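You operate a simulated robot arm through the tools that you are given. There is no shell and no other tool.

The job below is to be done with a simulated two-armed robot. You get a single attempt, and the scene is never put back.

## Task
Pack the block marked JOB 5 with the shim that the height gauge calls for.
Fine: set it in the yellow nest, swing the green head over it, away, fit the shim in the pocket and swing the head over again; it must show nought.
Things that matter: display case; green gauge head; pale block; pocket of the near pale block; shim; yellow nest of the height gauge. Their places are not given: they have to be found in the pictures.

It is judged by the outcome, as a careful person would: the job done as asked, and still so three seconds after it is handed in. It fails if anything else is knocked over, pushed out of place, dropped, spilled or broken.

## Robot
Two 7-joint arms with three-finger grippers on one trunk that stands fixed in place. Base frame: the origin is at the foot of the trunk, x ahead of it, y to its left, z up; the work surface is at about z = 0.86. Lengths are in m, angles in degrees, forces in N, time in s.
The left shoulder is at [0.03, 0.124, 1.083], the right one opposite. With the tool pointing down near the work surface each hand reaches from about 0.1 to 0.78 m from the base axis, measured 20 degrees to its own side. Payload 2.2 kg a hand.
Tool frame (each hand has its own): the origin (TCP) lies between the finger pads and is the grasp point; the fingertips stand 0.028 m ahead of it; z points along the fingers, y is the line along which they close. The gripper opens to 0.102 m; its body begins 0.071 m behind the TCP.
Orientation is told as [roll, pitch, yaw] about the base's x, y, z axes, in that order, counted from this pose: with the fingers straight down and closing along the base's y, the tool's x points along the base's -x, its y along +y and its z along -z.

## Interface
- The arms move only by the tool move_arm. It takes "left_plan", "right_plan" or both (then of equal length, played together; a hand with none holds still); each is a list of rows, each an object of numbers (a shift or turn left out is 0, a gripper value left out holds the last): "x", "y", "z": the shift along the base's x, y, z in m; "ax", "ay", "az": the turn, a rotation vector about the base's x, y, z in degrees; "gripper": the gripper command, from -1 (shut) to 1 (fully open), values between in proportion. In form: [{"x": .., "y": .., "z": .., "ax": .., "ay": .., "az": .., "gripper": ..}, ...]. A call has 1 to 20 rows; each row shifts and turns the commanded pose from where the row before left it. Rows are played at 5 a second. More than 0.05 m and 8.6 degrees between two rows, or a gripper value outside its range, and nothing of the call is played. A pose out of reach is approached as far as the arm can. The call stops where the force on the tool passes 90 N (or 10 N more than at its start, if that is more) or the arm is blocked; 0.2 s more then pass. Each finger travels about 0.1436 m/s and halts on what it meets, pressing with about 34 N; the grip force reading is that of the motor and also rises with nothing between the fingers. The clock runs only during rows and for 0.2 s after the last one: add rows that do not move to give the fingers time. It gives the time, the measured TCP pose, the force on the tool (base axes), the opening and the grip force at its end, in the units of the frame above (readings bear some noise), with the torque about the TCP (base axes, N m) and any sound that the robot's microphone picked up.
- Cameras (640 x 400 px; columns grow to the right, rows downward): "scene" is now at [0.0478, -0.0297, 1.8055]; the picture's right is [-0.31, -0.95, 0.00], its down [-0.72, 0.23, -0.66] and it looks along [0.63, -0.20, -0.75] (base axes); focal length 346 px, centre (320, 200). "left" rides on the left gripper at [0.072, 0.038, -0.086] in its tool frame; the picture's right is [-0.47, 0.89, 0.00], its down [-0.60, -0.32, -0.73] and it looks along [-0.65, -0.34, 0.68] (tool axes); focal length 256 px, centre (320, 200). "right" rides on the right gripper at [0.069, 0.044, -0.086] in its tool frame; the picture's right is [-0.53, 0.85, 0.00], its down [-0.58, -0.36, -0.73] and it looks along [-0.62, -0.39, 0.68] (tool axes); focal length 256 px, centre (320, 200).
- camera(camera): a new picture of that camera. It takes no simulated time.
- move_column(by): moves the trunk up (or, below 0, down) by that many m; the arms and the scene camera ride with it, the base frame stays. It gives what a move gives, with no picture.
- head_to(pan, tilt): turns the head with the scene camera to pan (to the left, within 143 degrees either way) and tilt (down, from -29 to 69), counted from straight ahead of the robot. It gives what a move gives.
- locate(camera, pixels): for up to 12 pixels [column, row] of the newest picture of that camera ("zoom" is the newest enlarged one), the place [x, y, z] in the base frame of the surface seen there, good to about 0.002 m, but the place of the scene camera against the robot may be out by one fixed shift of up to 0.012 m in any direction. It takes no simulated time.
- enlarge(camera, box): a new picture of the part [left, top, right, bottom] of that camera's present view, enlarged. It takes no simulated time.
- job_done(): hands the job in; it is judged then, once.

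Leave the grippers open and the arms clear of the work at the hand-in unless told otherwise.

The tools are called after "Call:" by a JSON object that holds its "op" and its "data". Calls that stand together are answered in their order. move_arm: Moves the arms, as the interface text tells. Its arguments: {"type":"object","properties":{"left_plan":{"type":"array"},"right_plan":{"type":"array"}},"required":[]} The other tools are called the same way: move_column (by) moves the trunk up or down; head_to (pan, tilt) turns the head that bears the scene camera; camera (camera) takes a picture; locate (camera, pixels) gives the place of the surface under pixels of a picture; enlarge (camera, box) takes an enlarged picture of a part of a camera's view; job_done () hands the job in.

At the start:

```text
time: 0.0
left_ee_pos: [0.6534, 0.1168, 1.3127]
left_tcp_rot: [0.0, 0.0, 0.0]
left_contact_force: [-0.2, 1.5, 0.4]
left_ft_torque: [0.0, 0.02, 0.01]
left_width: 0.1022
left_finger_force: 0.0
right_ee_pos: [0.4785, -0.4609, 1.3333]
right_tcp_rot: [0.0, 0.0, -0.1]
right_contact_force: [-0.1, 1.0, -0.7]
right_ft_torque: [0.03, 0.01, -0.01]
right_width: 0.102
right_finger_force: 0.0
trunk travel left (down, up): [-0.325, 0.215]
head pan, tilt (commanded): [-18.0, 48.9]
```

scene: 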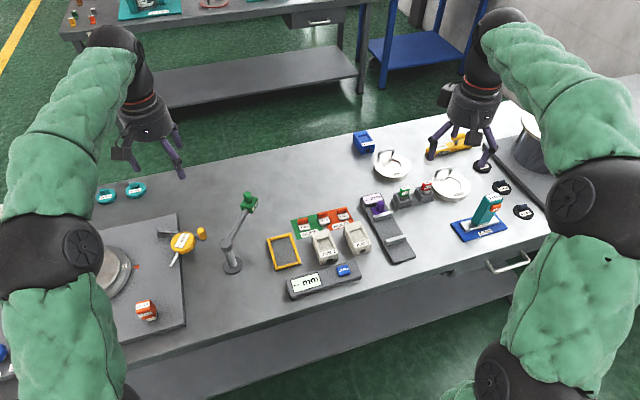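
right: 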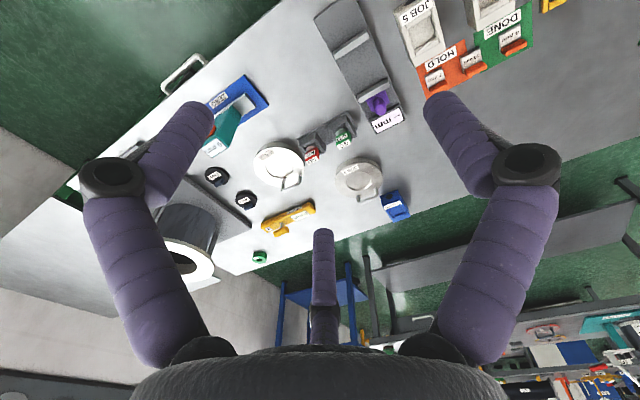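
left: 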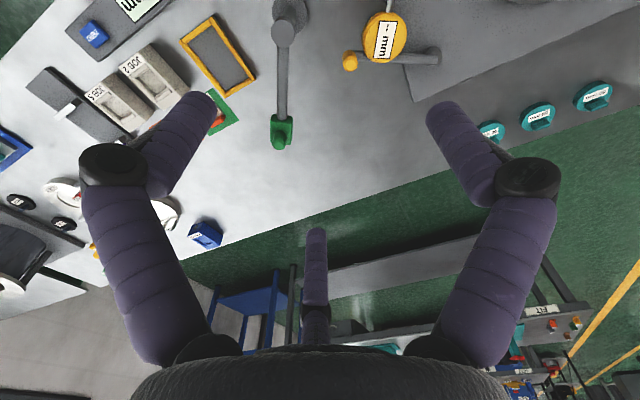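

The scene shows the height gauge (green head on a swinging arm around pixel (248,200)), the yellow nest (284,250), two pale blocks (325,245) and (357,237), the display case (322,280), and coloured shims on a green/orange tray. I'll enlarge these regions.

Call:
{"op": "enlarge", "data": {"camera": "scene", "box": [210, 170, 370, 310]}}

Call:
{"op": "enlarge", "data": {"camera": "scene", "box": [280, 190, 380, 260]}}

Call:
{"op": "enlarge", "data": {"camera": "scene", "box": [340, 120, 540, 270]}}

```text
2.86 times, centred on (290, 240) of scene
```

zoom: 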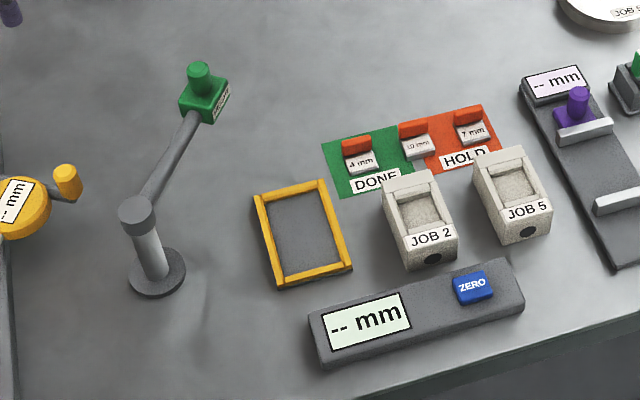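

```text
5.71 times, centred on (330, 225) of scene
```

zoom: 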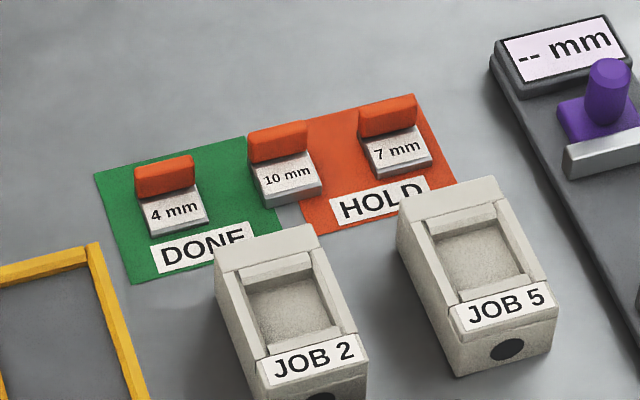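

```text
2.67 times, centred on (440, 195) of scene
```

zoom: 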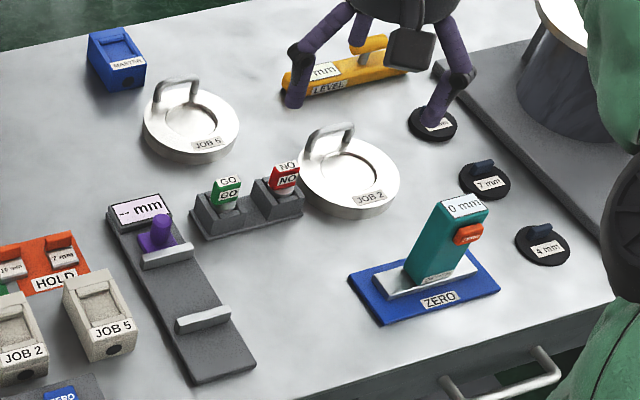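

I see blocks JOB 2 and JOB 5, shims of 4, 10 and 7 mm with orange tabs, and a yellow-framed nest. I'll take one more zoom of the gauge area and locate its parts.

Call:
{"op": "enlarge", "data": {"camera": "scene", "box": [210, 170, 370, 310]}}

Call:
{"op": "locate", "data": {"camera": "zoom", "pixels": [[200, 72], [205, 100], [160, 175], [138, 215], [157, 275], [262, 190], [320, 186], [345, 264], [282, 280], [305, 235], [367, 325], [472, 285]]}}

Call:
{"op": "locate", "data": {"camera": "zoom", "pixels": [[477, 162], [520, 150], [502, 220], [550, 208], [525, 232], [511, 187], [357, 146], [363, 161], [413, 129], [415, 150], [467, 115], [472, 133]]}}

```text
2.86 times, centred on (290, 240) of scene
```

zoom: 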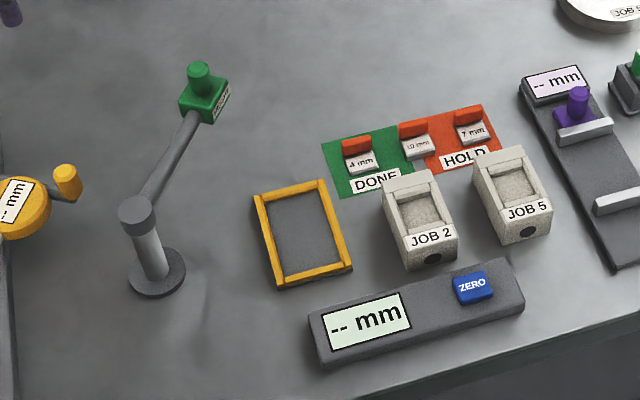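

```text
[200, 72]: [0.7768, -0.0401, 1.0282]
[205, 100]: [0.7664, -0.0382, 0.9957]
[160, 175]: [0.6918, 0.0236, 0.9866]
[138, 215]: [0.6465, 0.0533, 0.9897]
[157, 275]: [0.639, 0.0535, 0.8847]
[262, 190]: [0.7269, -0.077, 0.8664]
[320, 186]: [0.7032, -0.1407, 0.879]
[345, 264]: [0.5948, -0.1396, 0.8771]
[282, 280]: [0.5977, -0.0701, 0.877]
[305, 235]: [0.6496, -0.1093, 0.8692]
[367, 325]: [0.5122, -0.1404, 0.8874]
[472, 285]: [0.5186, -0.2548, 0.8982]
```

```text
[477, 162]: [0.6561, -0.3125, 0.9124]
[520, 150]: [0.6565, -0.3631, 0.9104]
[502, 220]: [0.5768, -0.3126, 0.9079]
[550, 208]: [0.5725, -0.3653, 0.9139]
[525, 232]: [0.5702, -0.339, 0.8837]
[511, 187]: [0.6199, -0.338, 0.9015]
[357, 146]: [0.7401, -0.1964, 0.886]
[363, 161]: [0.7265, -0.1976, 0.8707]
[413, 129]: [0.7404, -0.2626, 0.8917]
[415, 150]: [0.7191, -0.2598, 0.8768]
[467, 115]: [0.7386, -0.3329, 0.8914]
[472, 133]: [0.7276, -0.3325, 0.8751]
```

I'll look closer with the hand cameras at the blocks, the shims and the nest.

Call:
{"op": "enlarge", "data": {"camera": "right", "box": [380, 0, 580, 125]}}

Call:
{"op": "enlarge", "data": {"camera": "left", "box": [60, 0, 320, 162]}}

Call:
{"op": "enlarge", "data": {"camera": "scene", "box": [330, 215, 390, 260]}}

Call:
{"op": "enlarge", "data": {"camera": "scene", "box": [285, 195, 365, 245]}}

```text
3.20 times, centred on (480, 62) of right
```

zoom: 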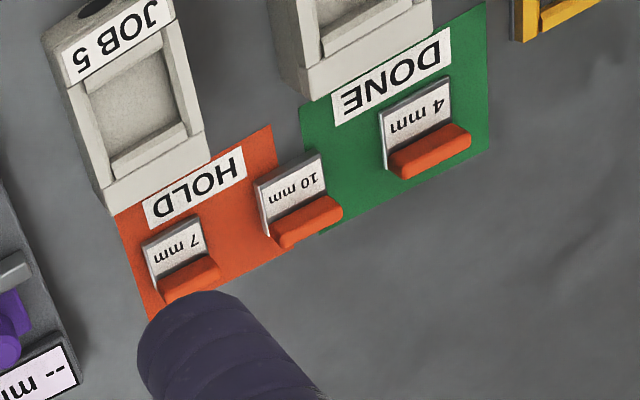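

```text
2.46 times, centred on (190, 81) of left
```

zoom: 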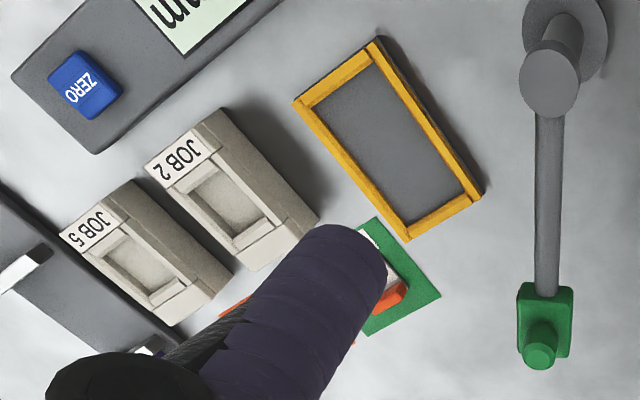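

```text
8.89 times, centred on (360, 238) of scene
```

zoom: 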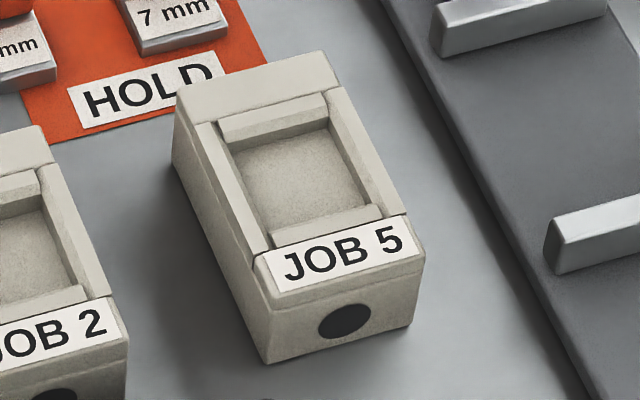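

```text
8.00 times, centred on (325, 220) of scene
```

zoom: 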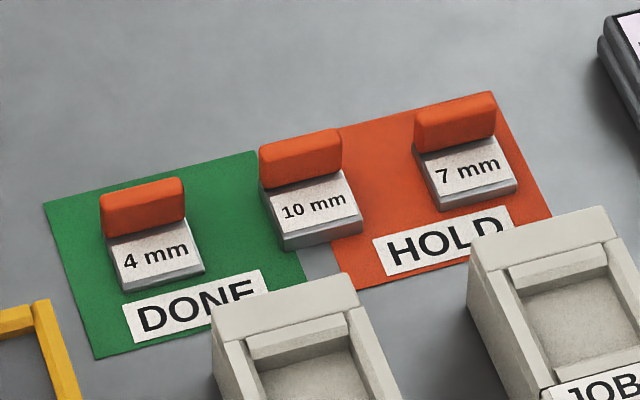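

Shims have an upright orange tab. Before planning grasps I need to know how the three fingers actually close, so I'll part-close the right gripper in free air and look.

Call:
{"op": "move_arm", "data": {"right_plan": [{"gripper": 0.0}, {"gripper": 0.0}, {"gripper": 0.0}]}}

Call:
{"op": "camera", "data": {"camera": "right"}}

Call:
{"op": "move_arm", "data": {"right_plan": [{"gripper": -1.0}, {"gripper": -1.0}, {"gripper": -1.0}, {"gripper": -1.0}]}}

Call:
{"op": "camera", "data": {"camera": "right"}}

Call:
{"op": "camera", "data": {"camera": "scene"}}

```text
time: 0.8
left_ee_pos: [0.6556, 0.1163, 1.3142]
left_tcp_rot: [0.0, 0.0, 0.0]
left_contact_force: [0.3, 0.4, 0.6]
left_ft_torque: [0.04, 0.0, -0.01]
left_width: 0.1021
left_finger_force: 0.1
right_ee_pos: [0.48, -0.4602, 1.3326]
right_tcp_rot: [0.0, -0.1, -0.1]
right_contact_force: [-0.1, 0.8, -0.3]
right_ft_torque: [0.01, 0.04, -0.02]
right_width: 0.0508
right_finger_force: 0.1
trunk travel left (down, up): [-0.325, 0.215]
head pan, tilt (commanded): [-18.0, 48.9]
```

```text
taken
```

right: 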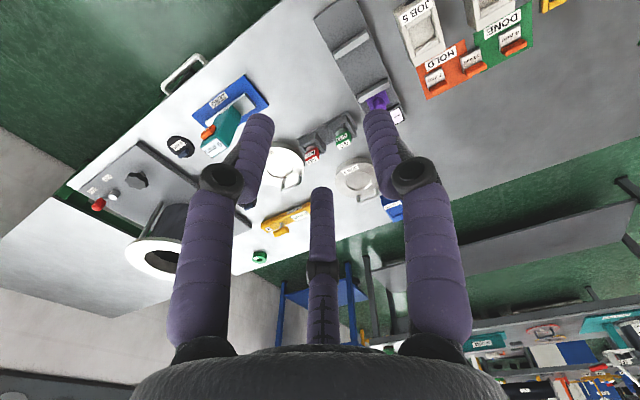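

```text
time: 1.8
left_ee_pos: [0.6541, 0.1165, 1.3118]
left_tcp_rot: [0.0, 0.0, 0.0]
left_contact_force: [-0.5, 0.4, 0.2]
left_ft_torque: [-0.01, -0.01, 0.03]
left_width: 0.102
left_finger_force: 0.0
right_ee_pos: [0.4795, -0.4619, 1.3346]
right_tcp_rot: [0.0, 0.1, 0.0]
right_contact_force: [1.0, 0.4, -0.1]
right_ft_torque: [-0.01, 0.03, 0.01]
right_width: 0.0021
right_finger_force: 31.0
trunk travel left (down, up): [-0.325, 0.215]
head pan, tilt (commanded): [-18.0, 48.9]
```

```text
taken
```

right: 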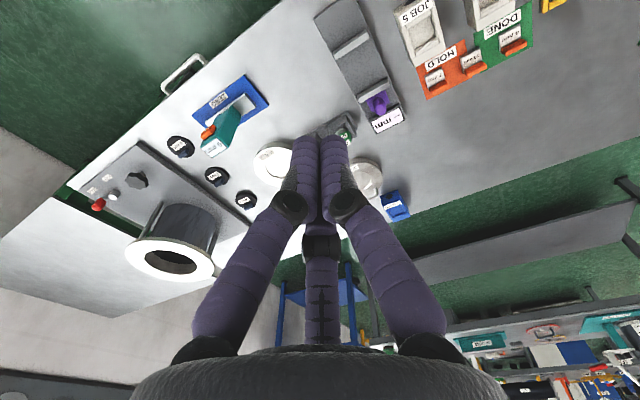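

```text
taken
```

scene: 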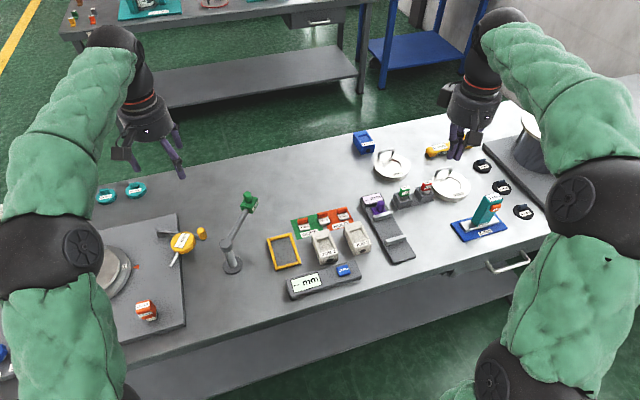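

The three fingers close radially like a chuck (one at tool +y, two at 210° and 330°). Next I reopen the right hand and bring its camera over the blocks for a precise look.

Call:
{"op": "move_arm", "data": {"right_plan": [{"gripper": 1.0}, {"y": 0.03, "z": -0.036}, {"y": 0.03, "z": -0.036}, {"y": 0.03, "z": -0.036}, {"y": 0.03, "z": -0.036}, {"y": 0.03, "z": -0.036}, {"y": 0.03, "z": -0.036}, {"y": 0.03, "z": -0.036}, {}]}}

Call:
{"op": "camera", "data": {"camera": "right"}}

```text
time: 3.8
left_ee_pos: [0.6537, 0.1159, 1.3123]
left_tcp_rot: [0.1, 0.0, 0.0]
left_contact_force: [0.1, -0.3, -0.4]
left_ft_torque: [0.01, 0.0, 0.0]
left_width: 0.1021
left_finger_force: 0.1
right_ee_pos: [0.4759, -0.248, 1.0801]
right_tcp_rot: [0.0, -0.1, -0.1]
right_contact_force: [-0.1, 0.2, -0.1]
right_ft_torque: [0.03, 0.02, 0.04]
right_width: 0.102
right_finger_force: 0.0
trunk travel left (down, up): [-0.325, 0.215]
head pan, tilt (commanded): [-18.0, 48.9]
```

```text
taken
```

right: 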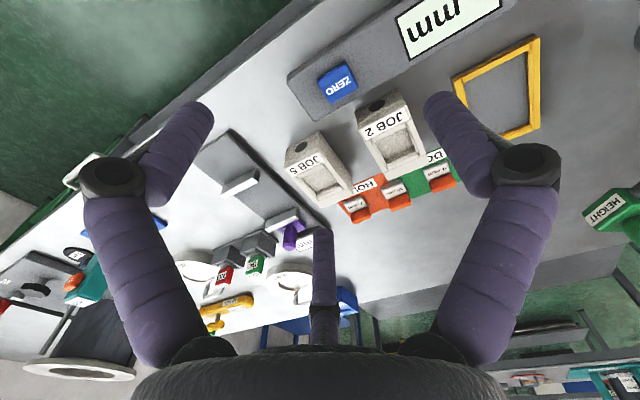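

JOB 5 is around (318,168) and the head's label reads HEIGHT at (605,208). I'll enlarge and locate in this view.

Call:
{"op": "enlarge", "data": {"camera": "right", "box": [270, 85, 430, 215]}}

Call:
{"op": "enlarge", "data": {"camera": "right", "box": [420, 10, 580, 140]}}

```text
3.08 times, centred on (350, 150) of right
```

zoom: 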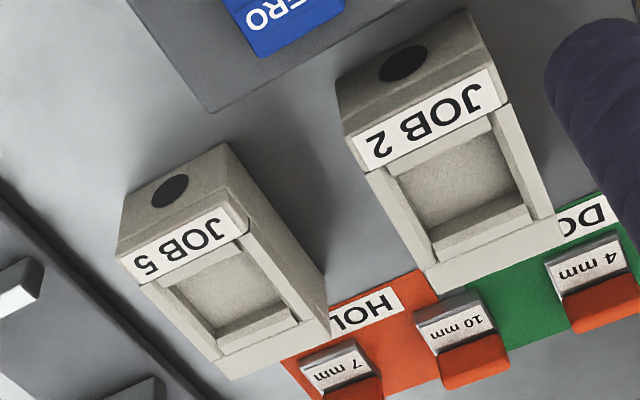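

```text
3.08 times, centred on (500, 75) of right
```

zoom: 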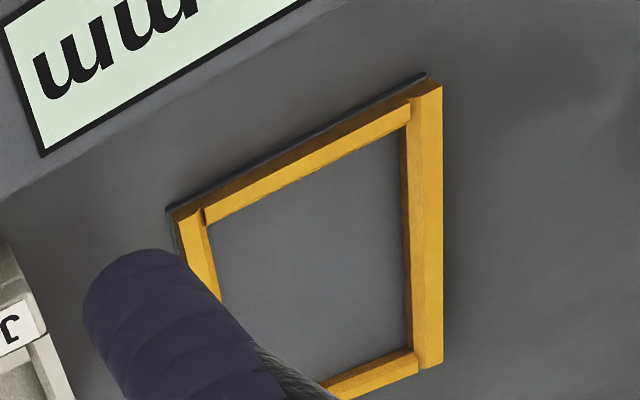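

Measuring the nest corners in this newest zoom: outer, inner and rim points.

Call:
{"op": "locate", "data": {"camera": "zoom", "pixels": [[436, 90], [432, 355], [192, 213], [213, 225], [398, 133], [402, 345], [425, 200], [300, 165], [300, 180], [300, 250], [500, 200], [375, 378]]}}

Call:
{"op": "enlarge", "data": {"camera": "right", "box": [280, 120, 370, 200]}}

```text
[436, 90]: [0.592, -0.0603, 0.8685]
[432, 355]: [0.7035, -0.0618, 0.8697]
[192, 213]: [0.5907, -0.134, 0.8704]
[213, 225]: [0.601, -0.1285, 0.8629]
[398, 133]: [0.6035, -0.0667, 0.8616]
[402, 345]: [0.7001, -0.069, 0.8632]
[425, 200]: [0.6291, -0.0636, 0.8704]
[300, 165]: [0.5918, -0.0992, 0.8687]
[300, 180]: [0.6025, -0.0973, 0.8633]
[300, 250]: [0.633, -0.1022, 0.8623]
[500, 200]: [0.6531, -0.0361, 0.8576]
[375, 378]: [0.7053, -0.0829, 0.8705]
```

```text
5.00 times, centred on (325, 160) of right
```

zoom: 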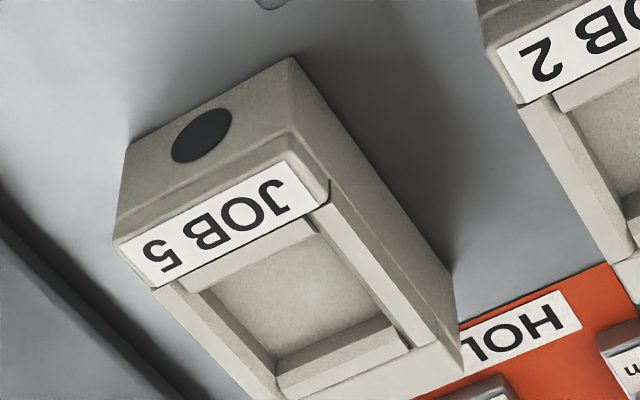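

Nest (from hand camera): rim z≈0.870, floor z≈0.8625, inside roughly x 0.600–0.700, y −0.129…−0.067. Now the JOB 5 block in the newest zoom.

Call:
{"op": "locate", "data": {"camera": "zoom", "pixels": [[120, 240], [285, 145], [325, 190], [150, 282], [458, 365], [290, 65], [235, 225], [300, 290], [340, 230], [400, 330], [220, 310], [350, 345]]}}

Call:
{"op": "locate", "data": {"camera": "zoom", "pixels": [[310, 232], [270, 350], [215, 295], [395, 325], [290, 345], [370, 260], [440, 355], [245, 375], [395, 375], [400, 240], [530, 130], [600, 235]]}}

```text
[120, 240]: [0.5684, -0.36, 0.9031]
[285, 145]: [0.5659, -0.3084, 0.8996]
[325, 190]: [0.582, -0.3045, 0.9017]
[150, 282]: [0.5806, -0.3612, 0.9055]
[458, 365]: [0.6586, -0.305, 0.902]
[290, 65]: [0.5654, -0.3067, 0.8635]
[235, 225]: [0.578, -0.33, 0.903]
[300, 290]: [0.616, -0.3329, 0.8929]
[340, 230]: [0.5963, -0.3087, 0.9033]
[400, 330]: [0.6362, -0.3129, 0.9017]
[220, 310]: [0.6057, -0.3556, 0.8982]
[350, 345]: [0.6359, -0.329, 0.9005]
```

```text
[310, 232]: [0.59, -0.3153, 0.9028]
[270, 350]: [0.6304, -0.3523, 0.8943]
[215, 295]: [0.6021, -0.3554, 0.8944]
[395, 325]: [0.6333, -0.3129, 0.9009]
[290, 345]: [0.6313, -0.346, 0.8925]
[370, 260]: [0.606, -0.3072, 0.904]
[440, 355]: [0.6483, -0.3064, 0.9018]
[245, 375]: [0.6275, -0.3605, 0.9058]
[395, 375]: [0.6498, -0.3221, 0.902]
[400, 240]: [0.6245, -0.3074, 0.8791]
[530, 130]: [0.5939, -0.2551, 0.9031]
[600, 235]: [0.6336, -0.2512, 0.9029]
```

Block JOB 5 (hand camera): top z≈0.902, y −0.361…−0.305, x 0.566…0.659; JOB 2's near side at y≈−0.255. I check the grey purple-gauge base beside it, for finger clearance, and the shims.

Call:
{"op": "enlarge", "data": {"camera": "right", "box": [190, 110, 350, 240]}}

Call:
{"op": "locate", "data": {"camera": "zoom", "pixels": [[180, 100], [210, 130], [240, 160], [270, 190], [300, 220], [330, 250], [150, 100], [220, 170], [280, 240], [160, 150], [330, 300], [360, 300]]}}

Call:
{"op": "enlarge", "data": {"camera": "right", "box": [335, 145, 465, 235]}}

```text
3.08 times, centred on (270, 175) of right
```

zoom: 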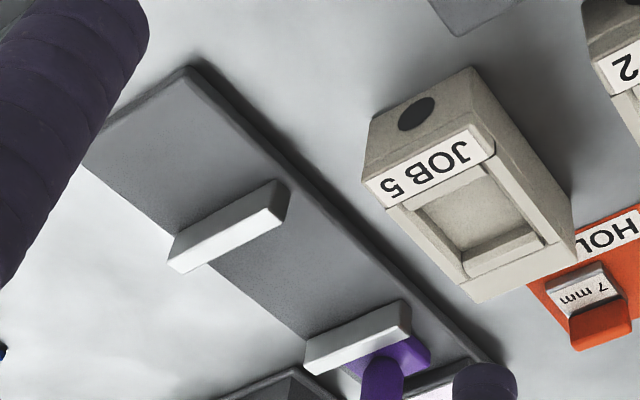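

```text
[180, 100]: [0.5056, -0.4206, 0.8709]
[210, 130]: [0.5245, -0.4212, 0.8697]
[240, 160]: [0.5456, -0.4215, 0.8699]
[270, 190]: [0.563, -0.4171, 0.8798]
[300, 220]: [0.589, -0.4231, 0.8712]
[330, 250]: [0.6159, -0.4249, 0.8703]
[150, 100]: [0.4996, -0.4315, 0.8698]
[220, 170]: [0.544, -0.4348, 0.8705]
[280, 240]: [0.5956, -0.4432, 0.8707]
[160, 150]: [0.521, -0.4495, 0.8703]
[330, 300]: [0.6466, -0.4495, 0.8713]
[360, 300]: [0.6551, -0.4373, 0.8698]
```

```text
4.44 times, centred on (400, 190) of right
```

zoom: 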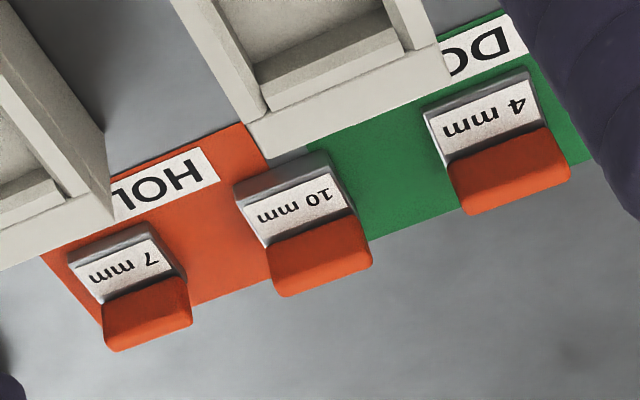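

Caliper base edge is about y −0.41, clear. Now the shim geometry from this zoom: plates and tabs.

Call:
{"op": "locate", "data": {"camera": "zoom", "pixels": [[105, 262], [120, 270], [145, 285], [130, 320], [165, 310], [110, 340], [185, 285], [280, 205], [300, 212], [290, 260], [350, 240], [320, 262]]}}

Call:
{"op": "locate", "data": {"camera": "zoom", "pixels": [[470, 115], [490, 120], [500, 185], [475, 175], [545, 150], [520, 90], [445, 150], [435, 120], [280, 285], [365, 255], [190, 320], [565, 170]]}}

```text
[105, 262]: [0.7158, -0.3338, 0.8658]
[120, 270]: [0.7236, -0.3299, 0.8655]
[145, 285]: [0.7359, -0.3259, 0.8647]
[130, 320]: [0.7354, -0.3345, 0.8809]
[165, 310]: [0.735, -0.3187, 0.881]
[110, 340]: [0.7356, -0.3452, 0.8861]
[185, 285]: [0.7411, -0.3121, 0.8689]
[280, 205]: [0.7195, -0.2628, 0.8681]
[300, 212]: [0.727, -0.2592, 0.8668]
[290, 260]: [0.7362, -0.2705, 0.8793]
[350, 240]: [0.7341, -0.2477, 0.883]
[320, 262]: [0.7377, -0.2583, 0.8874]
```

```text
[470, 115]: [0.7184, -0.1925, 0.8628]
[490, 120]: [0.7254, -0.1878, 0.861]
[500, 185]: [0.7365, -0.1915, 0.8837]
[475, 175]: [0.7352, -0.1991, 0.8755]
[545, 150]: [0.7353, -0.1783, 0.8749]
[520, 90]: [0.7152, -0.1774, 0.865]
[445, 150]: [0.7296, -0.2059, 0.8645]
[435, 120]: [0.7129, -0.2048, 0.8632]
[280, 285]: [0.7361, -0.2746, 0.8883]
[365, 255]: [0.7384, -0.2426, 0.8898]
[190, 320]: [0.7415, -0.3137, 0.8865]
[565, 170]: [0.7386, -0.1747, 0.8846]
```

Shims: plates ~0.03 m, tabs at x≈0.735–0.743, tab tops z≈0.886. Now I move the open right hand to hover above JOB 5 (TCP ≈ 0.612, −0.345, 0.99) and check.

Call:
{"op": "move_arm", "data": {"right_plan": [{"x": 0.0272, "y": -0.0194, "z": -0.018}, {"x": 0.0272, "y": -0.0194, "z": -0.018}, {"x": 0.0272, "y": -0.0194, "z": -0.018}, {"x": 0.0272, "y": -0.0194, "z": -0.018}, {"x": 0.0272, "y": -0.0194, "z": -0.018}, {}, {}]}}

Call:
{"op": "camera", "data": {"camera": "right"}}

Call:
{"op": "enlarge", "data": {"camera": "scene", "box": [270, 150, 430, 280]}}

```text
time: 5.4
left_ee_pos: [0.656, 0.1165, 1.3125]
left_tcp_rot: [0.0, 0.0, 0.0]
left_contact_force: [0.3, 0.1, 0.5]
left_ft_torque: [0.02, 0.0, 0.02]
left_width: 0.102
left_finger_force: 0.0
right_ee_pos: [0.6137, -0.3489, 0.9921]
right_tcp_rot: [0.0, 0.0, 0.1]
right_contact_force: [0.1, 0.1, 0.1]
right_ft_torque: [-0.01, 0.03, 0.0]
right_width: 0.1021
right_finger_force: 0.1
trunk travel left (down, up): [-0.325, 0.215]
head pan, tilt (commanded): [-18.0, 48.9]
```

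```text
taken
```

right: 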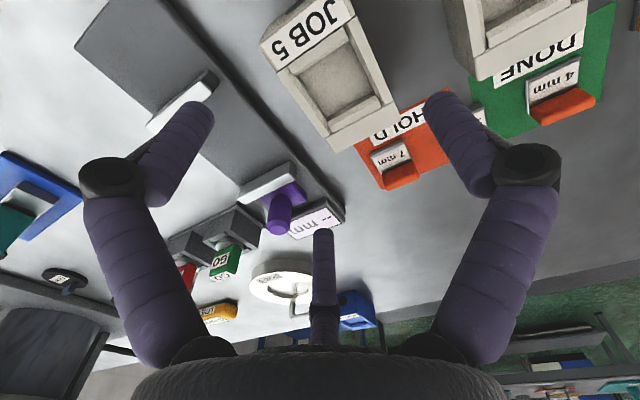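

```text
3.08 times, centred on (350, 215) of scene
```

zoom: 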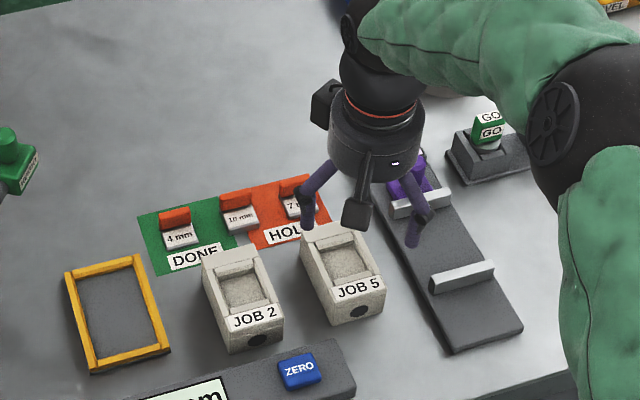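

Hovering at about (0.614, −0.349, 0.992). I'll re-measure the block in this closer view before descending.

Call:
{"op": "enlarge", "data": {"camera": "right", "box": [250, 0, 420, 160]}}

Call:
{"op": "locate", "data": {"camera": "right", "pixels": [[266, 45], [290, 100], [322, 147], [360, 25], [378, 70], [394, 114], [345, 146], [380, 128], [330, 75], [310, 88], [345, 100], [300, 70]]}}

```text
2.50 times, centred on (335, 80) of right
```

zoom: 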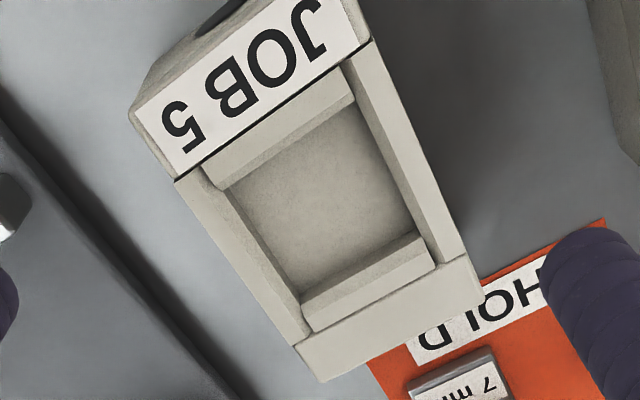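

```text
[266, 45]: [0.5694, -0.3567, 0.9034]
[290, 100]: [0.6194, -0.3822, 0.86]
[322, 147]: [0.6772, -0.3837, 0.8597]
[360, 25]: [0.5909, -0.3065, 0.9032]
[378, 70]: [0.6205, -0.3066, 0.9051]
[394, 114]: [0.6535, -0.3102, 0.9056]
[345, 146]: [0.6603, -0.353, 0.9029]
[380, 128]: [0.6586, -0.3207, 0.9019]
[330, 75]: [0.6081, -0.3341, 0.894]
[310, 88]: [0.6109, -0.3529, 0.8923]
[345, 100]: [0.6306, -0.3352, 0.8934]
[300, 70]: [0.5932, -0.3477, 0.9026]
```

I'll pin the outer edges and pocket edges in this zoom.

Call:
{"op": "locate", "data": {"camera": "zoom", "pixels": [[183, 185], [240, 260], [300, 340], [370, 50], [420, 150], [462, 255], [325, 376], [478, 294], [138, 118], [240, 200], [300, 275], [400, 215]]}}

Call:
{"op": "locate", "data": {"camera": "zoom", "pixels": [[225, 180], [352, 95], [310, 325], [433, 262], [350, 130], [297, 290], [413, 230], [235, 190], [360, 280], [365, 300], [280, 130], [285, 150]]}}

```text
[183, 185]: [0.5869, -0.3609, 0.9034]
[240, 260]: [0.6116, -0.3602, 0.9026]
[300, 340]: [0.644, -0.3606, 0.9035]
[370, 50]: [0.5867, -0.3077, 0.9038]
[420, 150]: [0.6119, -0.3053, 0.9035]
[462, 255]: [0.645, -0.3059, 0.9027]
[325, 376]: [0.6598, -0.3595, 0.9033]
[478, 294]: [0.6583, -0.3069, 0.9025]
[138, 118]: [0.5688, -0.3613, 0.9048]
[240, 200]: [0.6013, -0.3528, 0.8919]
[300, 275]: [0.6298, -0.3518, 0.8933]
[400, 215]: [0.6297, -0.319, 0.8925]
```

```text
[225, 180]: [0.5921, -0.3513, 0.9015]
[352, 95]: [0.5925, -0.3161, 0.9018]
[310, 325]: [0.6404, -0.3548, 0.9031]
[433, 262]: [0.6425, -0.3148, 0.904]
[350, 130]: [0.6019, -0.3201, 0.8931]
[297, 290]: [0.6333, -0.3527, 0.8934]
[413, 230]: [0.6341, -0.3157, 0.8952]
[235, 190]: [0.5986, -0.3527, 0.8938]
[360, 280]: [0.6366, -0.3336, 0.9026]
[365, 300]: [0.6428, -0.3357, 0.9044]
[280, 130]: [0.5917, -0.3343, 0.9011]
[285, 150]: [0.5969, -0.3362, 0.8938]
```

Block centre (0.613, −0.333), width 0.056, pocket floor x 0.597–0.634, y −0.3535…−0.315. I descend so the fingertips are at z≈0.876 with the open fingers straddling the block.

Call:
{"op": "move_arm", "data": {"right_plan": [{"x": -0.001, "y": 0.003, "z": -0.022}, {"z": -0.022}, {"z": -0.022}, {"z": -0.0215}, {}, {}]}}

Call:
{"op": "camera", "data": {"camera": "right"}}

Call:
{"op": "enlarge", "data": {"camera": "scene", "box": [300, 180, 420, 270]}}

```text
time: 6.8
left_ee_pos: [0.6552, 0.1157, 1.3121]
left_tcp_rot: [0.0, 0.0, 0.0]
left_contact_force: [0.7, -0.7, -0.1]
left_ft_torque: [0.02, 0.0, -0.01]
left_width: 0.1023
left_finger_force: 0.1
right_ee_pos: [0.6152, -0.3451, 0.9045]
right_tcp_rot: [0.0, 0.0, 0.0]
right_contact_force: [0.3, 0.9, 0.4]
right_ft_torque: [0.02, 0.01, 0.03]
right_width: 0.102
right_finger_force: 0.1
trunk travel left (down, up): [-0.325, 0.215]
head pan, tilt (commanded): [-18.0, 48.9]
```

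```text
taken
```

right: 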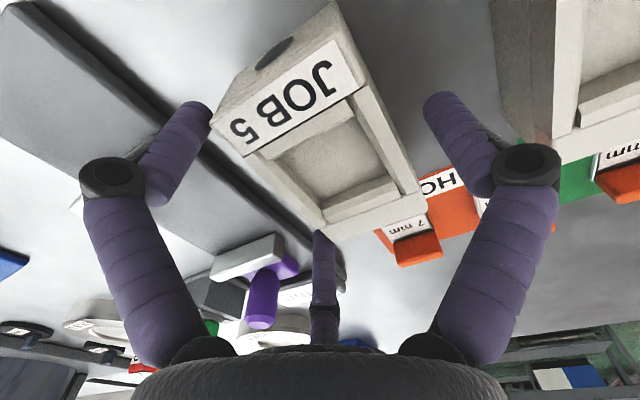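

```text
4.44 times, centred on (360, 225) of scene
```

zoom: 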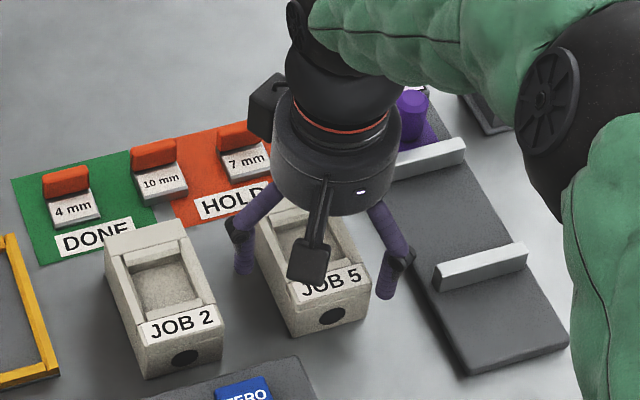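

The fingers straddle the block cleanly. I close in stages and watch the opening and force.

Call:
{"op": "move_arm", "data": {"right_plan": [{"gripper": 0.7}, {"gripper": 0.6}, {"gripper": 0.55}, {"gripper": 0.55}]}}

Call:
{"op": "camera", "data": {"camera": "right"}}

```text
time: 7.8
left_ee_pos: [0.6549, 0.1165, 1.3132]
left_tcp_rot: [0.1, 0.0, 0.0]
left_contact_force: [0.2, 0.1, 0.5]
left_ft_torque: [0.0, -0.02, 0.03]
left_width: 0.1016
left_finger_force: 0.1
right_ee_pos: [0.6163, -0.345, 0.9059]
right_tcp_rot: [-0.1, -0.1, 0.0]
right_contact_force: [1.4, -3.0, 3.4]
right_ft_torque: [0.06, 0.12, 0.02]
right_width: 0.0814
right_finger_force: 34.2
trunk travel left (down, up): [-0.325, 0.215]
head pan, tilt (commanded): [-18.0, 48.9]
```

```text
taken
```

right: 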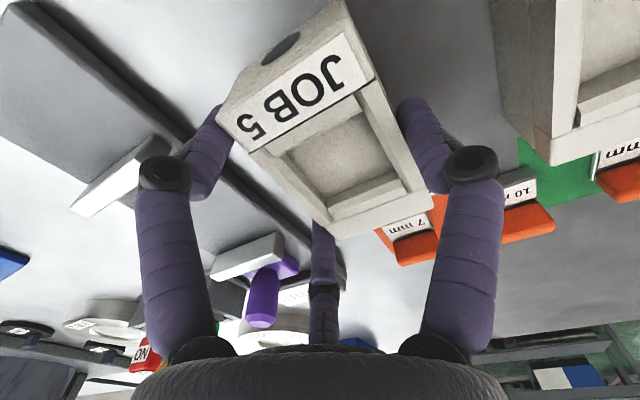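

The fingers have met the block: opening 0.0814, grip force 34 N. I tighten the command a little and check it is stable.

Call:
{"op": "move_arm", "data": {"right_plan": [{"gripper": 0.3}, {"gripper": 0.3}, {"gripper": 0.3}]}}

Call:
{"op": "camera", "data": {"camera": "right"}}

Call:
{"op": "locate", "data": {"camera": "right", "pixels": [[265, 150], [300, 190], [370, 95], [405, 165], [340, 150], [300, 100], [420, 192], [340, 225]]}}

```text
time: 8.6
left_ee_pos: [0.6539, 0.1161, 1.3133]
left_tcp_rot: [-0.1, 0.1, -0.1]
left_contact_force: [-0.5, 0.9, -0.5]
left_ft_torque: [0.0, 0.01, -0.01]
left_width: 0.102
left_finger_force: 0.1
right_ee_pos: [0.6166, -0.3442, 0.9046]
right_tcp_rot: [0.1, 0.0, -0.1]
right_contact_force: [0.1, -3.7, 5.4]
right_ft_torque: [-0.02, 0.18, 0.06]
right_width: 0.0811
right_finger_force: 33.5
trunk travel left (down, up): [-0.325, 0.215]
head pan, tilt (commanded): [-18.0, 48.9]
```

```text
taken
```

right: 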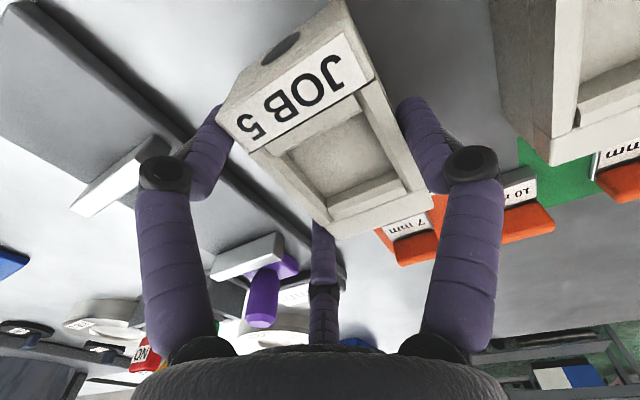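

```text
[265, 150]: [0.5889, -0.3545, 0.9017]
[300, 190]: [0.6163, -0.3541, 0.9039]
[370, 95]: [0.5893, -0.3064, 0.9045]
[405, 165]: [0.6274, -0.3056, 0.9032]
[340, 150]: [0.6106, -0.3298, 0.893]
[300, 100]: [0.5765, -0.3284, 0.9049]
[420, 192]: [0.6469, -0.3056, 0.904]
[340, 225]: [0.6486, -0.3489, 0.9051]
```

The grip is steady and the block has not moved. I lift a little and check.

Call:
{"op": "move_arm", "data": {"right_plan": [{"z": 0.008, "gripper": 0.0}, {"z": 0.012}, {"z": 0.015}, {}]}}

Call:
{"op": "camera", "data": {"camera": "right"}}

Call:
{"op": "enlarge", "data": {"camera": "scene", "box": [280, 180, 420, 280]}}

```text
time: 9.6
left_ee_pos: [0.6554, 0.1161, 1.3124]
left_tcp_rot: [0.1, 0.0, 0.1]
left_contact_force: [-0.2, 0.2, 0.4]
left_ft_torque: [-0.01, -0.03, -0.05]
left_width: 0.1021
left_finger_force: 0.0
right_ee_pos: [0.6145, -0.3449, 0.9396]
right_tcp_rot: [0.0, 0.1, -0.1]
right_contact_force: [-0.8, 1.3, -4.5]
right_ft_torque: [-0.05, -0.02, 0.01]
right_width: 0.0814
right_finger_force: 33.7
trunk travel left (down, up): [-0.325, 0.215]
head pan, tilt (commanded): [-18.0, 48.9]
```

```text
taken
```

right: 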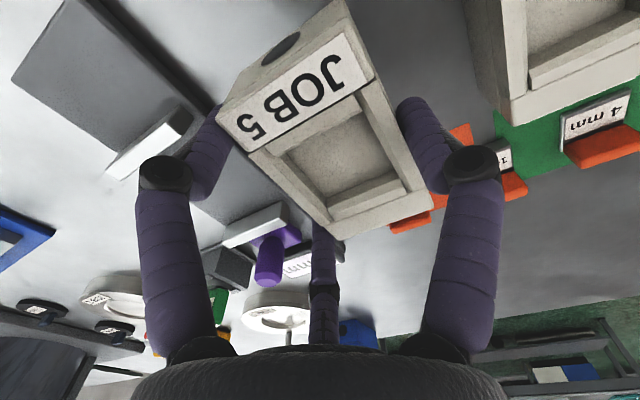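

```text
4.00 times, centred on (350, 230) of scene
```

zoom: 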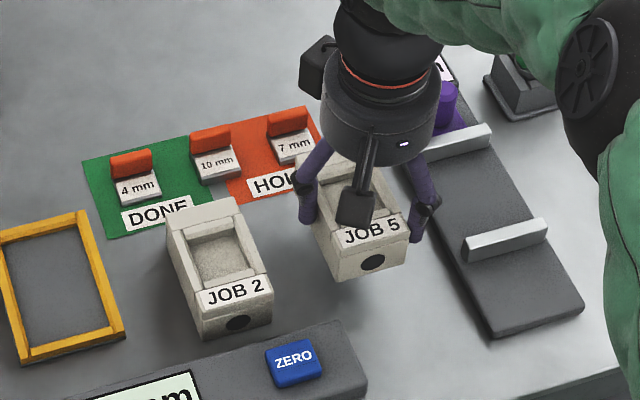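

The block hangs level (weight ≈4.5 N). I use the left hand's camera, which sees the whole nest around (217,57), to fix the nest centre.

Call:
{"op": "enlarge", "data": {"camera": "left", "box": [160, 0, 280, 110]}}

```text
3.64 times, centred on (220, 55) of left
```

zoom: 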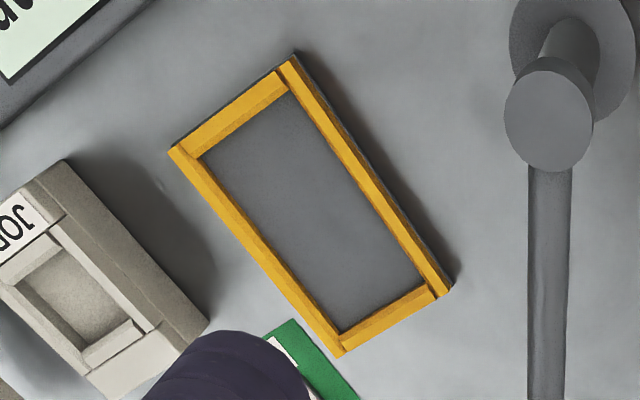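

The nest is fully visible. I locate rim middles and floor corners.

Call:
{"op": "locate", "data": {"camera": "zoom", "pixels": [[320, 113], [360, 172], [410, 245], [225, 205], [265, 257], [310, 308], [240, 115], [220, 130], [390, 314], [370, 326], [235, 112], [395, 318]]}}

Call:
{"op": "locate", "data": {"camera": "zoom", "pixels": [[207, 160], [289, 97], [345, 325], [421, 281], [250, 128], [382, 303], [300, 275], [345, 165], [260, 240], [370, 205], [310, 200], [275, 100]]}}

```text
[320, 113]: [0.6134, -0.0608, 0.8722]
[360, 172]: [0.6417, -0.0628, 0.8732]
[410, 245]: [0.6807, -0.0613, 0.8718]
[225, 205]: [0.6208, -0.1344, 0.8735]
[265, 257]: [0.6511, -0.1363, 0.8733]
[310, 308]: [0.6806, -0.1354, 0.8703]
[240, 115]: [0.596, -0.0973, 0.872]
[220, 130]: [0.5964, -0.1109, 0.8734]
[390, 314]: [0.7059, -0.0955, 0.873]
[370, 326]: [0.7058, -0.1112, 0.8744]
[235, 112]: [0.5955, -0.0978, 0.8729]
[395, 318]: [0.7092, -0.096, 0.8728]
```

```text
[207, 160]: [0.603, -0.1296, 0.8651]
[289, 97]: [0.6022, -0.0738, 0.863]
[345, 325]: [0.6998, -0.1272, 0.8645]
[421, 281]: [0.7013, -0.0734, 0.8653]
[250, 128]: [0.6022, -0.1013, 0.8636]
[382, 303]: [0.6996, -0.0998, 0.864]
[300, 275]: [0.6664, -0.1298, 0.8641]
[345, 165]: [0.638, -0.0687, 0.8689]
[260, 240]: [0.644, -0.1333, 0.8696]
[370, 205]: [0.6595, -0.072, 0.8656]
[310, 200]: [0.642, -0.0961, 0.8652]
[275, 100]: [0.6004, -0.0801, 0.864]
```

Nest centre ≈ (0.651, −0.0985), floor 0.100 × 0.063, rim z≈0.873 — about 3 mm clearance per side for the block. I lift to TCP z≈1.0 and carry it by (+0.038, +0.2345).

Call:
{"op": "move_arm", "data": {"right_plan": [{"z": 0.03}, {"z": 0.03}, {"x": 0.00633, "y": 0.0391}, {"x": 0.00633, "y": 0.0391}, {"x": 0.00633, "y": 0.0391}, {"x": 0.00633, "y": 0.0391}, {"x": 0.00633, "y": 0.0391}, {"x": 0.00633, "y": 0.0391}, {}, {}]}}

Call:
{"op": "camera", "data": {"camera": "right"}}

Call:
{"op": "camera", "data": {"camera": "left"}}

Call:
{"op": "camera", "data": {"camera": "scene"}}

```text
time: 11.8
left_ee_pos: [0.655, 0.1181, 1.3122]
left_tcp_rot: [0.0, 0.0, 0.0]
left_contact_force: [-0.5, 0.0, -0.2]
left_ft_torque: [-0.01, 0.0, 0.0]
left_width: 0.1018
left_finger_force: 0.0
right_ee_pos: [0.6527, -0.1116, 1.0016]
right_tcp_rot: [0.0, -0.1, 0.0]
right_contact_force: [0.3, -0.7, -4.0]
right_ft_torque: [-0.08, -0.01, 0.02]
right_width: 0.0811
right_finger_force: 34.7
trunk travel left (down, up): [-0.325, 0.215]
head pan, tilt (commanded): [-18.0, 48.9]
```

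```text
taken
```

right: 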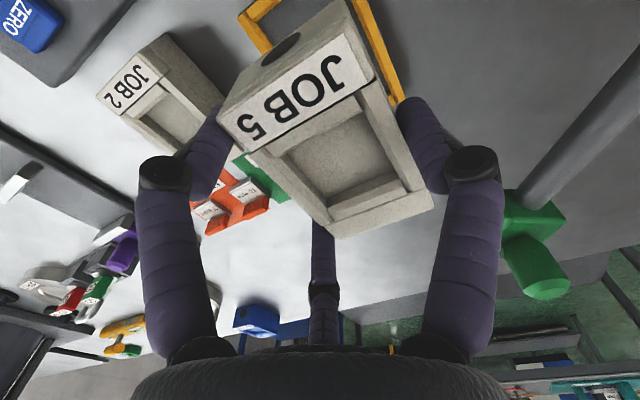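

```text
taken
```

left: 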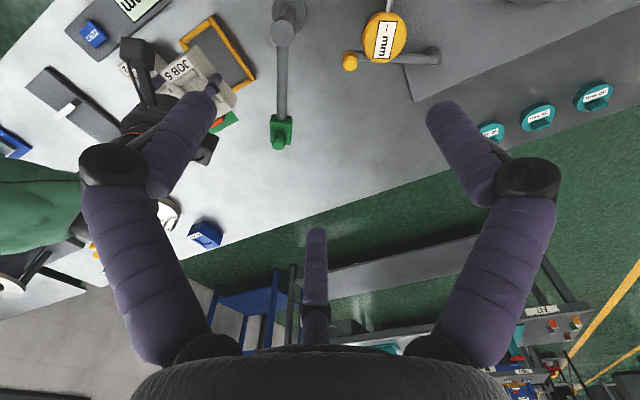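

```text
taken
```

scene: 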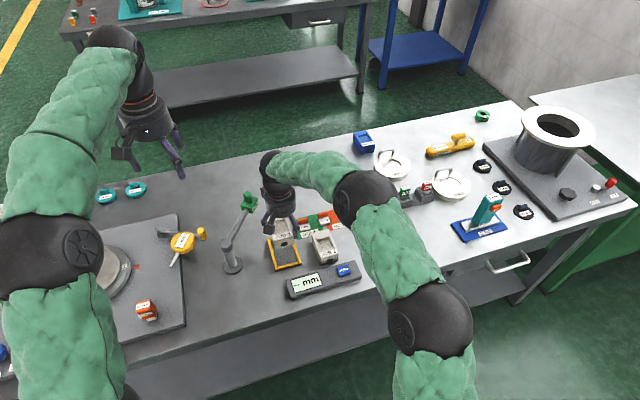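

The block hovers over the nest. I verify the block's position in the right camera against the nest visible at (265,35) and (380,50).

Call:
{"op": "enlarge", "data": {"camera": "right", "box": [210, 0, 450, 240]}}

Call:
{"op": "locate", "data": {"camera": "right", "pixels": [[222, 122], [250, 152], [330, 234], [365, 90], [430, 206], [412, 165], [380, 112], [375, 25], [245, 20], [300, 170], [280, 185], [395, 85]]}}

```text
1.67 times, centred on (330, 120) of right
```

zoom: 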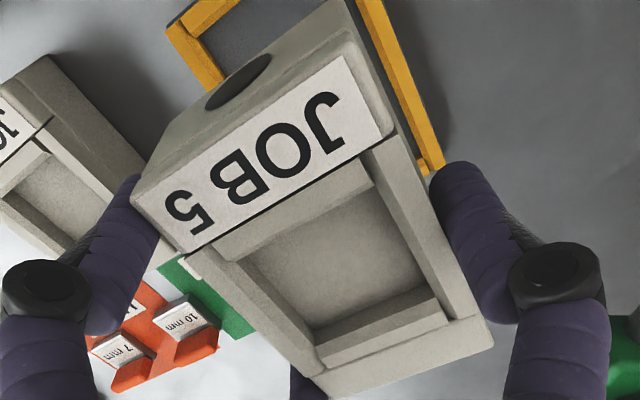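

```text
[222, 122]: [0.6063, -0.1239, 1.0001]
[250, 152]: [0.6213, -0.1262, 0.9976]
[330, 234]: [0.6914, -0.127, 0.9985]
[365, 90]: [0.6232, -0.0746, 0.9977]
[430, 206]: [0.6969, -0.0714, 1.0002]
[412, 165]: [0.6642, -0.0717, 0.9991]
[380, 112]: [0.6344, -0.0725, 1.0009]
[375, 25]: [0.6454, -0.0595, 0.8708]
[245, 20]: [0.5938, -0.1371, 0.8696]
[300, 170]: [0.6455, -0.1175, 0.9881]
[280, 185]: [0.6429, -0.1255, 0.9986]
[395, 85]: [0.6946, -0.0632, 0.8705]
```

Block centre ≈ (0.6515, −0.099) — aligned with the nest. I descend to just above the rim.

Call:
{"op": "move_arm", "data": {"right_plan": [{"z": -0.02}, {"z": -0.02}, {"z": -0.02}, {"z": -0.014}, {}, {}]}}

Call:
{"op": "enlarge", "data": {"camera": "left", "box": [120, 0, 280, 130]}}

Call:
{"op": "enlarge", "data": {"camera": "scene", "box": [230, 190, 350, 290]}}

Call:
{"op": "camera", "data": {"camera": "right"}}

```text
time: 13.2
left_ee_pos: [0.6553, 0.1169, 1.3133]
left_tcp_rot: [0.0, 0.1, 0.0]
left_contact_force: [-1.1, 0.3, 0.4]
left_ft_torque: [0.01, -0.01, -0.02]
left_width: 0.102
left_finger_force: 0.0
right_ee_pos: [0.6511, -0.1104, 0.925]
right_tcp_rot: [0.0, -0.1, 0.0]
right_contact_force: [0.3, -0.9, -4.8]
right_ft_torque: [-0.03, 0.0, 0.0]
right_width: 0.0813
right_finger_force: 33.9
trunk travel left (down, up): [-0.325, 0.215]
head pan, tilt (commanded): [-18.0, 48.9]
```

```text
3.08 times, centred on (200, 65) of left
```

zoom: 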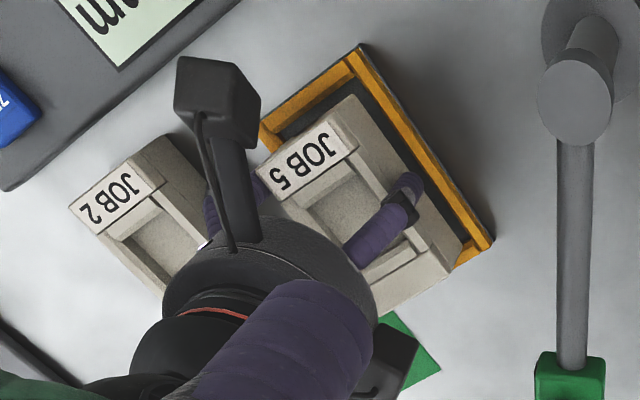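

```text
4.00 times, centred on (290, 240) of scene
```

zoom: 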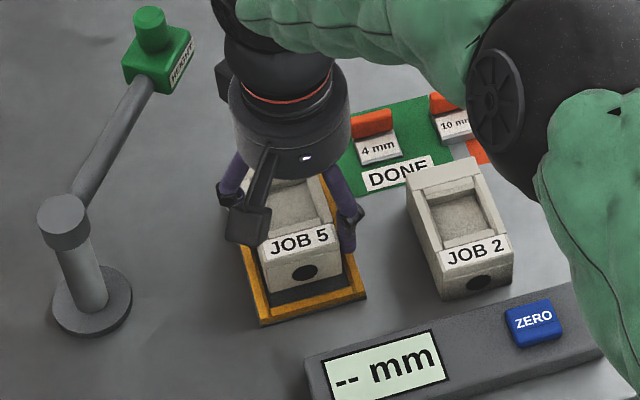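

```text
taken
```

right: 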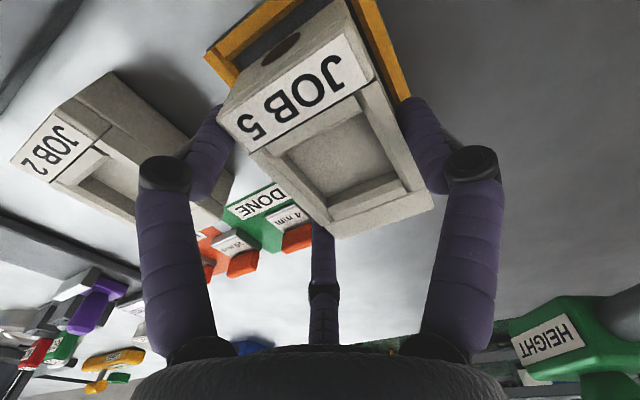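

Looks centred. One more check of block edges against the rim, before lowering in small steps.

Call:
{"op": "locate", "data": {"camera": "right", "pixels": [[222, 122], [330, 234], [430, 206], [412, 165], [380, 112], [380, 50], [390, 75], [225, 65], [260, 25], [213, 58], [365, 8], [240, 112]]}}

Call:
{"op": "locate", "data": {"camera": "zoom", "pixels": [[263, 250], [275, 305], [250, 245], [355, 290], [310, 310], [300, 290], [360, 285], [300, 312], [262, 312], [340, 240], [268, 262], [345, 252]]}}

```text
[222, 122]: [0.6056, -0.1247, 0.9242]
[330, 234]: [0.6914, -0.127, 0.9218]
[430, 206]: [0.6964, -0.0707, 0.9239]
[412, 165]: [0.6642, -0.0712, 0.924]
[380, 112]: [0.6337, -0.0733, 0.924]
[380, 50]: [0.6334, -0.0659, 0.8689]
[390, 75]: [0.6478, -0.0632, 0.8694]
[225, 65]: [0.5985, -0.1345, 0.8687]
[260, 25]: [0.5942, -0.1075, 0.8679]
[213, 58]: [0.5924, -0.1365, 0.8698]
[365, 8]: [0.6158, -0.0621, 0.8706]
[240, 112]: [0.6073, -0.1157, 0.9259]
```

```text
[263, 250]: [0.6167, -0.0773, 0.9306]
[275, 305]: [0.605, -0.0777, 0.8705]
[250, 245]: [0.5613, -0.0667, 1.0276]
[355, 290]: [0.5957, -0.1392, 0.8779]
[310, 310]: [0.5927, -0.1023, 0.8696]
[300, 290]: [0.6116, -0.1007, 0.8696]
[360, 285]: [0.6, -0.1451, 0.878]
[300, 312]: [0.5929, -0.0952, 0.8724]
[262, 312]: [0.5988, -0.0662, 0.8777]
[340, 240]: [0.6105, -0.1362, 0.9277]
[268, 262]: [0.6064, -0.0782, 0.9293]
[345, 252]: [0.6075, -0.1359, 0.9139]
```

Aligned within about 1 mm. Lowering into the nest in 4 mm steps, watching the force.

Call:
{"op": "move_arm", "data": {"right_plan": [{"z": -0.004}, {"z": -0.004}, {"z": -0.003}, {}]}}

```text
time: 14.2
left_ee_pos: [0.6553, 0.1156, 1.3118]
left_tcp_rot: [0.0, 0.0, 0.1]
left_contact_force: [-0.5, -0.1, 0.0]
left_ft_torque: [0.0, 0.02, 0.0]
left_width: 0.1021
left_finger_force: 0.0
right_ee_pos: [0.6534, -0.1093, 0.915]
right_tcp_rot: [-0.1, -0.1, 0.0]
right_contact_force: [0.6, 0.4, -4.8]
right_ft_torque: [-0.04, -0.03, 0.0]
right_width: 0.0814
right_finger_force: 34.4
trunk travel left (down, up): [-0.325, 0.215]
head pan, tilt (commanded): [-18.0, 48.9]
```

No contact yet (still carrying 4.8 N). Continuing down in 2 mm steps.

Call:
{"op": "move_arm", "data": {"right_plan": [{"z": -0.002}, {"z": -0.0015}, {}]}}

```text
time: 15.0
left_ee_pos: [0.6545, 0.1158, 1.3125]
left_tcp_rot: [0.0, 0.0, 0.0]
left_contact_force: [0.1, 0.2, -0.8]
left_ft_torque: [-0.02, -0.02, 0.01]
left_width: 0.102
left_finger_force: 0.0
right_ee_pos: [0.6542, -0.1106, 0.9111]
right_tcp_rot: [0.1, 0.1, 0.0]
right_contact_force: [-0.3, -1.0, -5.1]
right_ft_torque: [-0.03, -0.05, 0.01]
right_width: 0.0814
right_finger_force: 33.9
trunk travel left (down, up): [-0.325, 0.215]
head pan, tilt (commanded): [-18.0, 48.9]
```

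Call:
{"op": "move_arm", "data": {"right_plan": [{"z": -0.0015}, {"z": -0.001}, {}]}}

```text
time: 15.8
left_ee_pos: [0.6547, 0.117, 1.3134]
left_tcp_rot: [0.0, 0.0, 0.0]
left_contact_force: [-0.3, -0.4, -0.3]
left_ft_torque: [-0.04, 0.01, 0.02]
left_width: 0.102
left_finger_force: 0.1
right_ee_pos: [0.6527, -0.1106, 0.91]
right_tcp_rot: [0.1, -0.1, -0.1]
right_contact_force: [-0.4, -2.3, 5.2]
right_ft_torque: [0.13, 0.54, 0.15]
right_width: 0.0813
right_finger_force: 33.7
trunk travel left (down, up): [-0.325, 0.215]
head pan, tilt (commanded): [-18.0, 48.9]
```

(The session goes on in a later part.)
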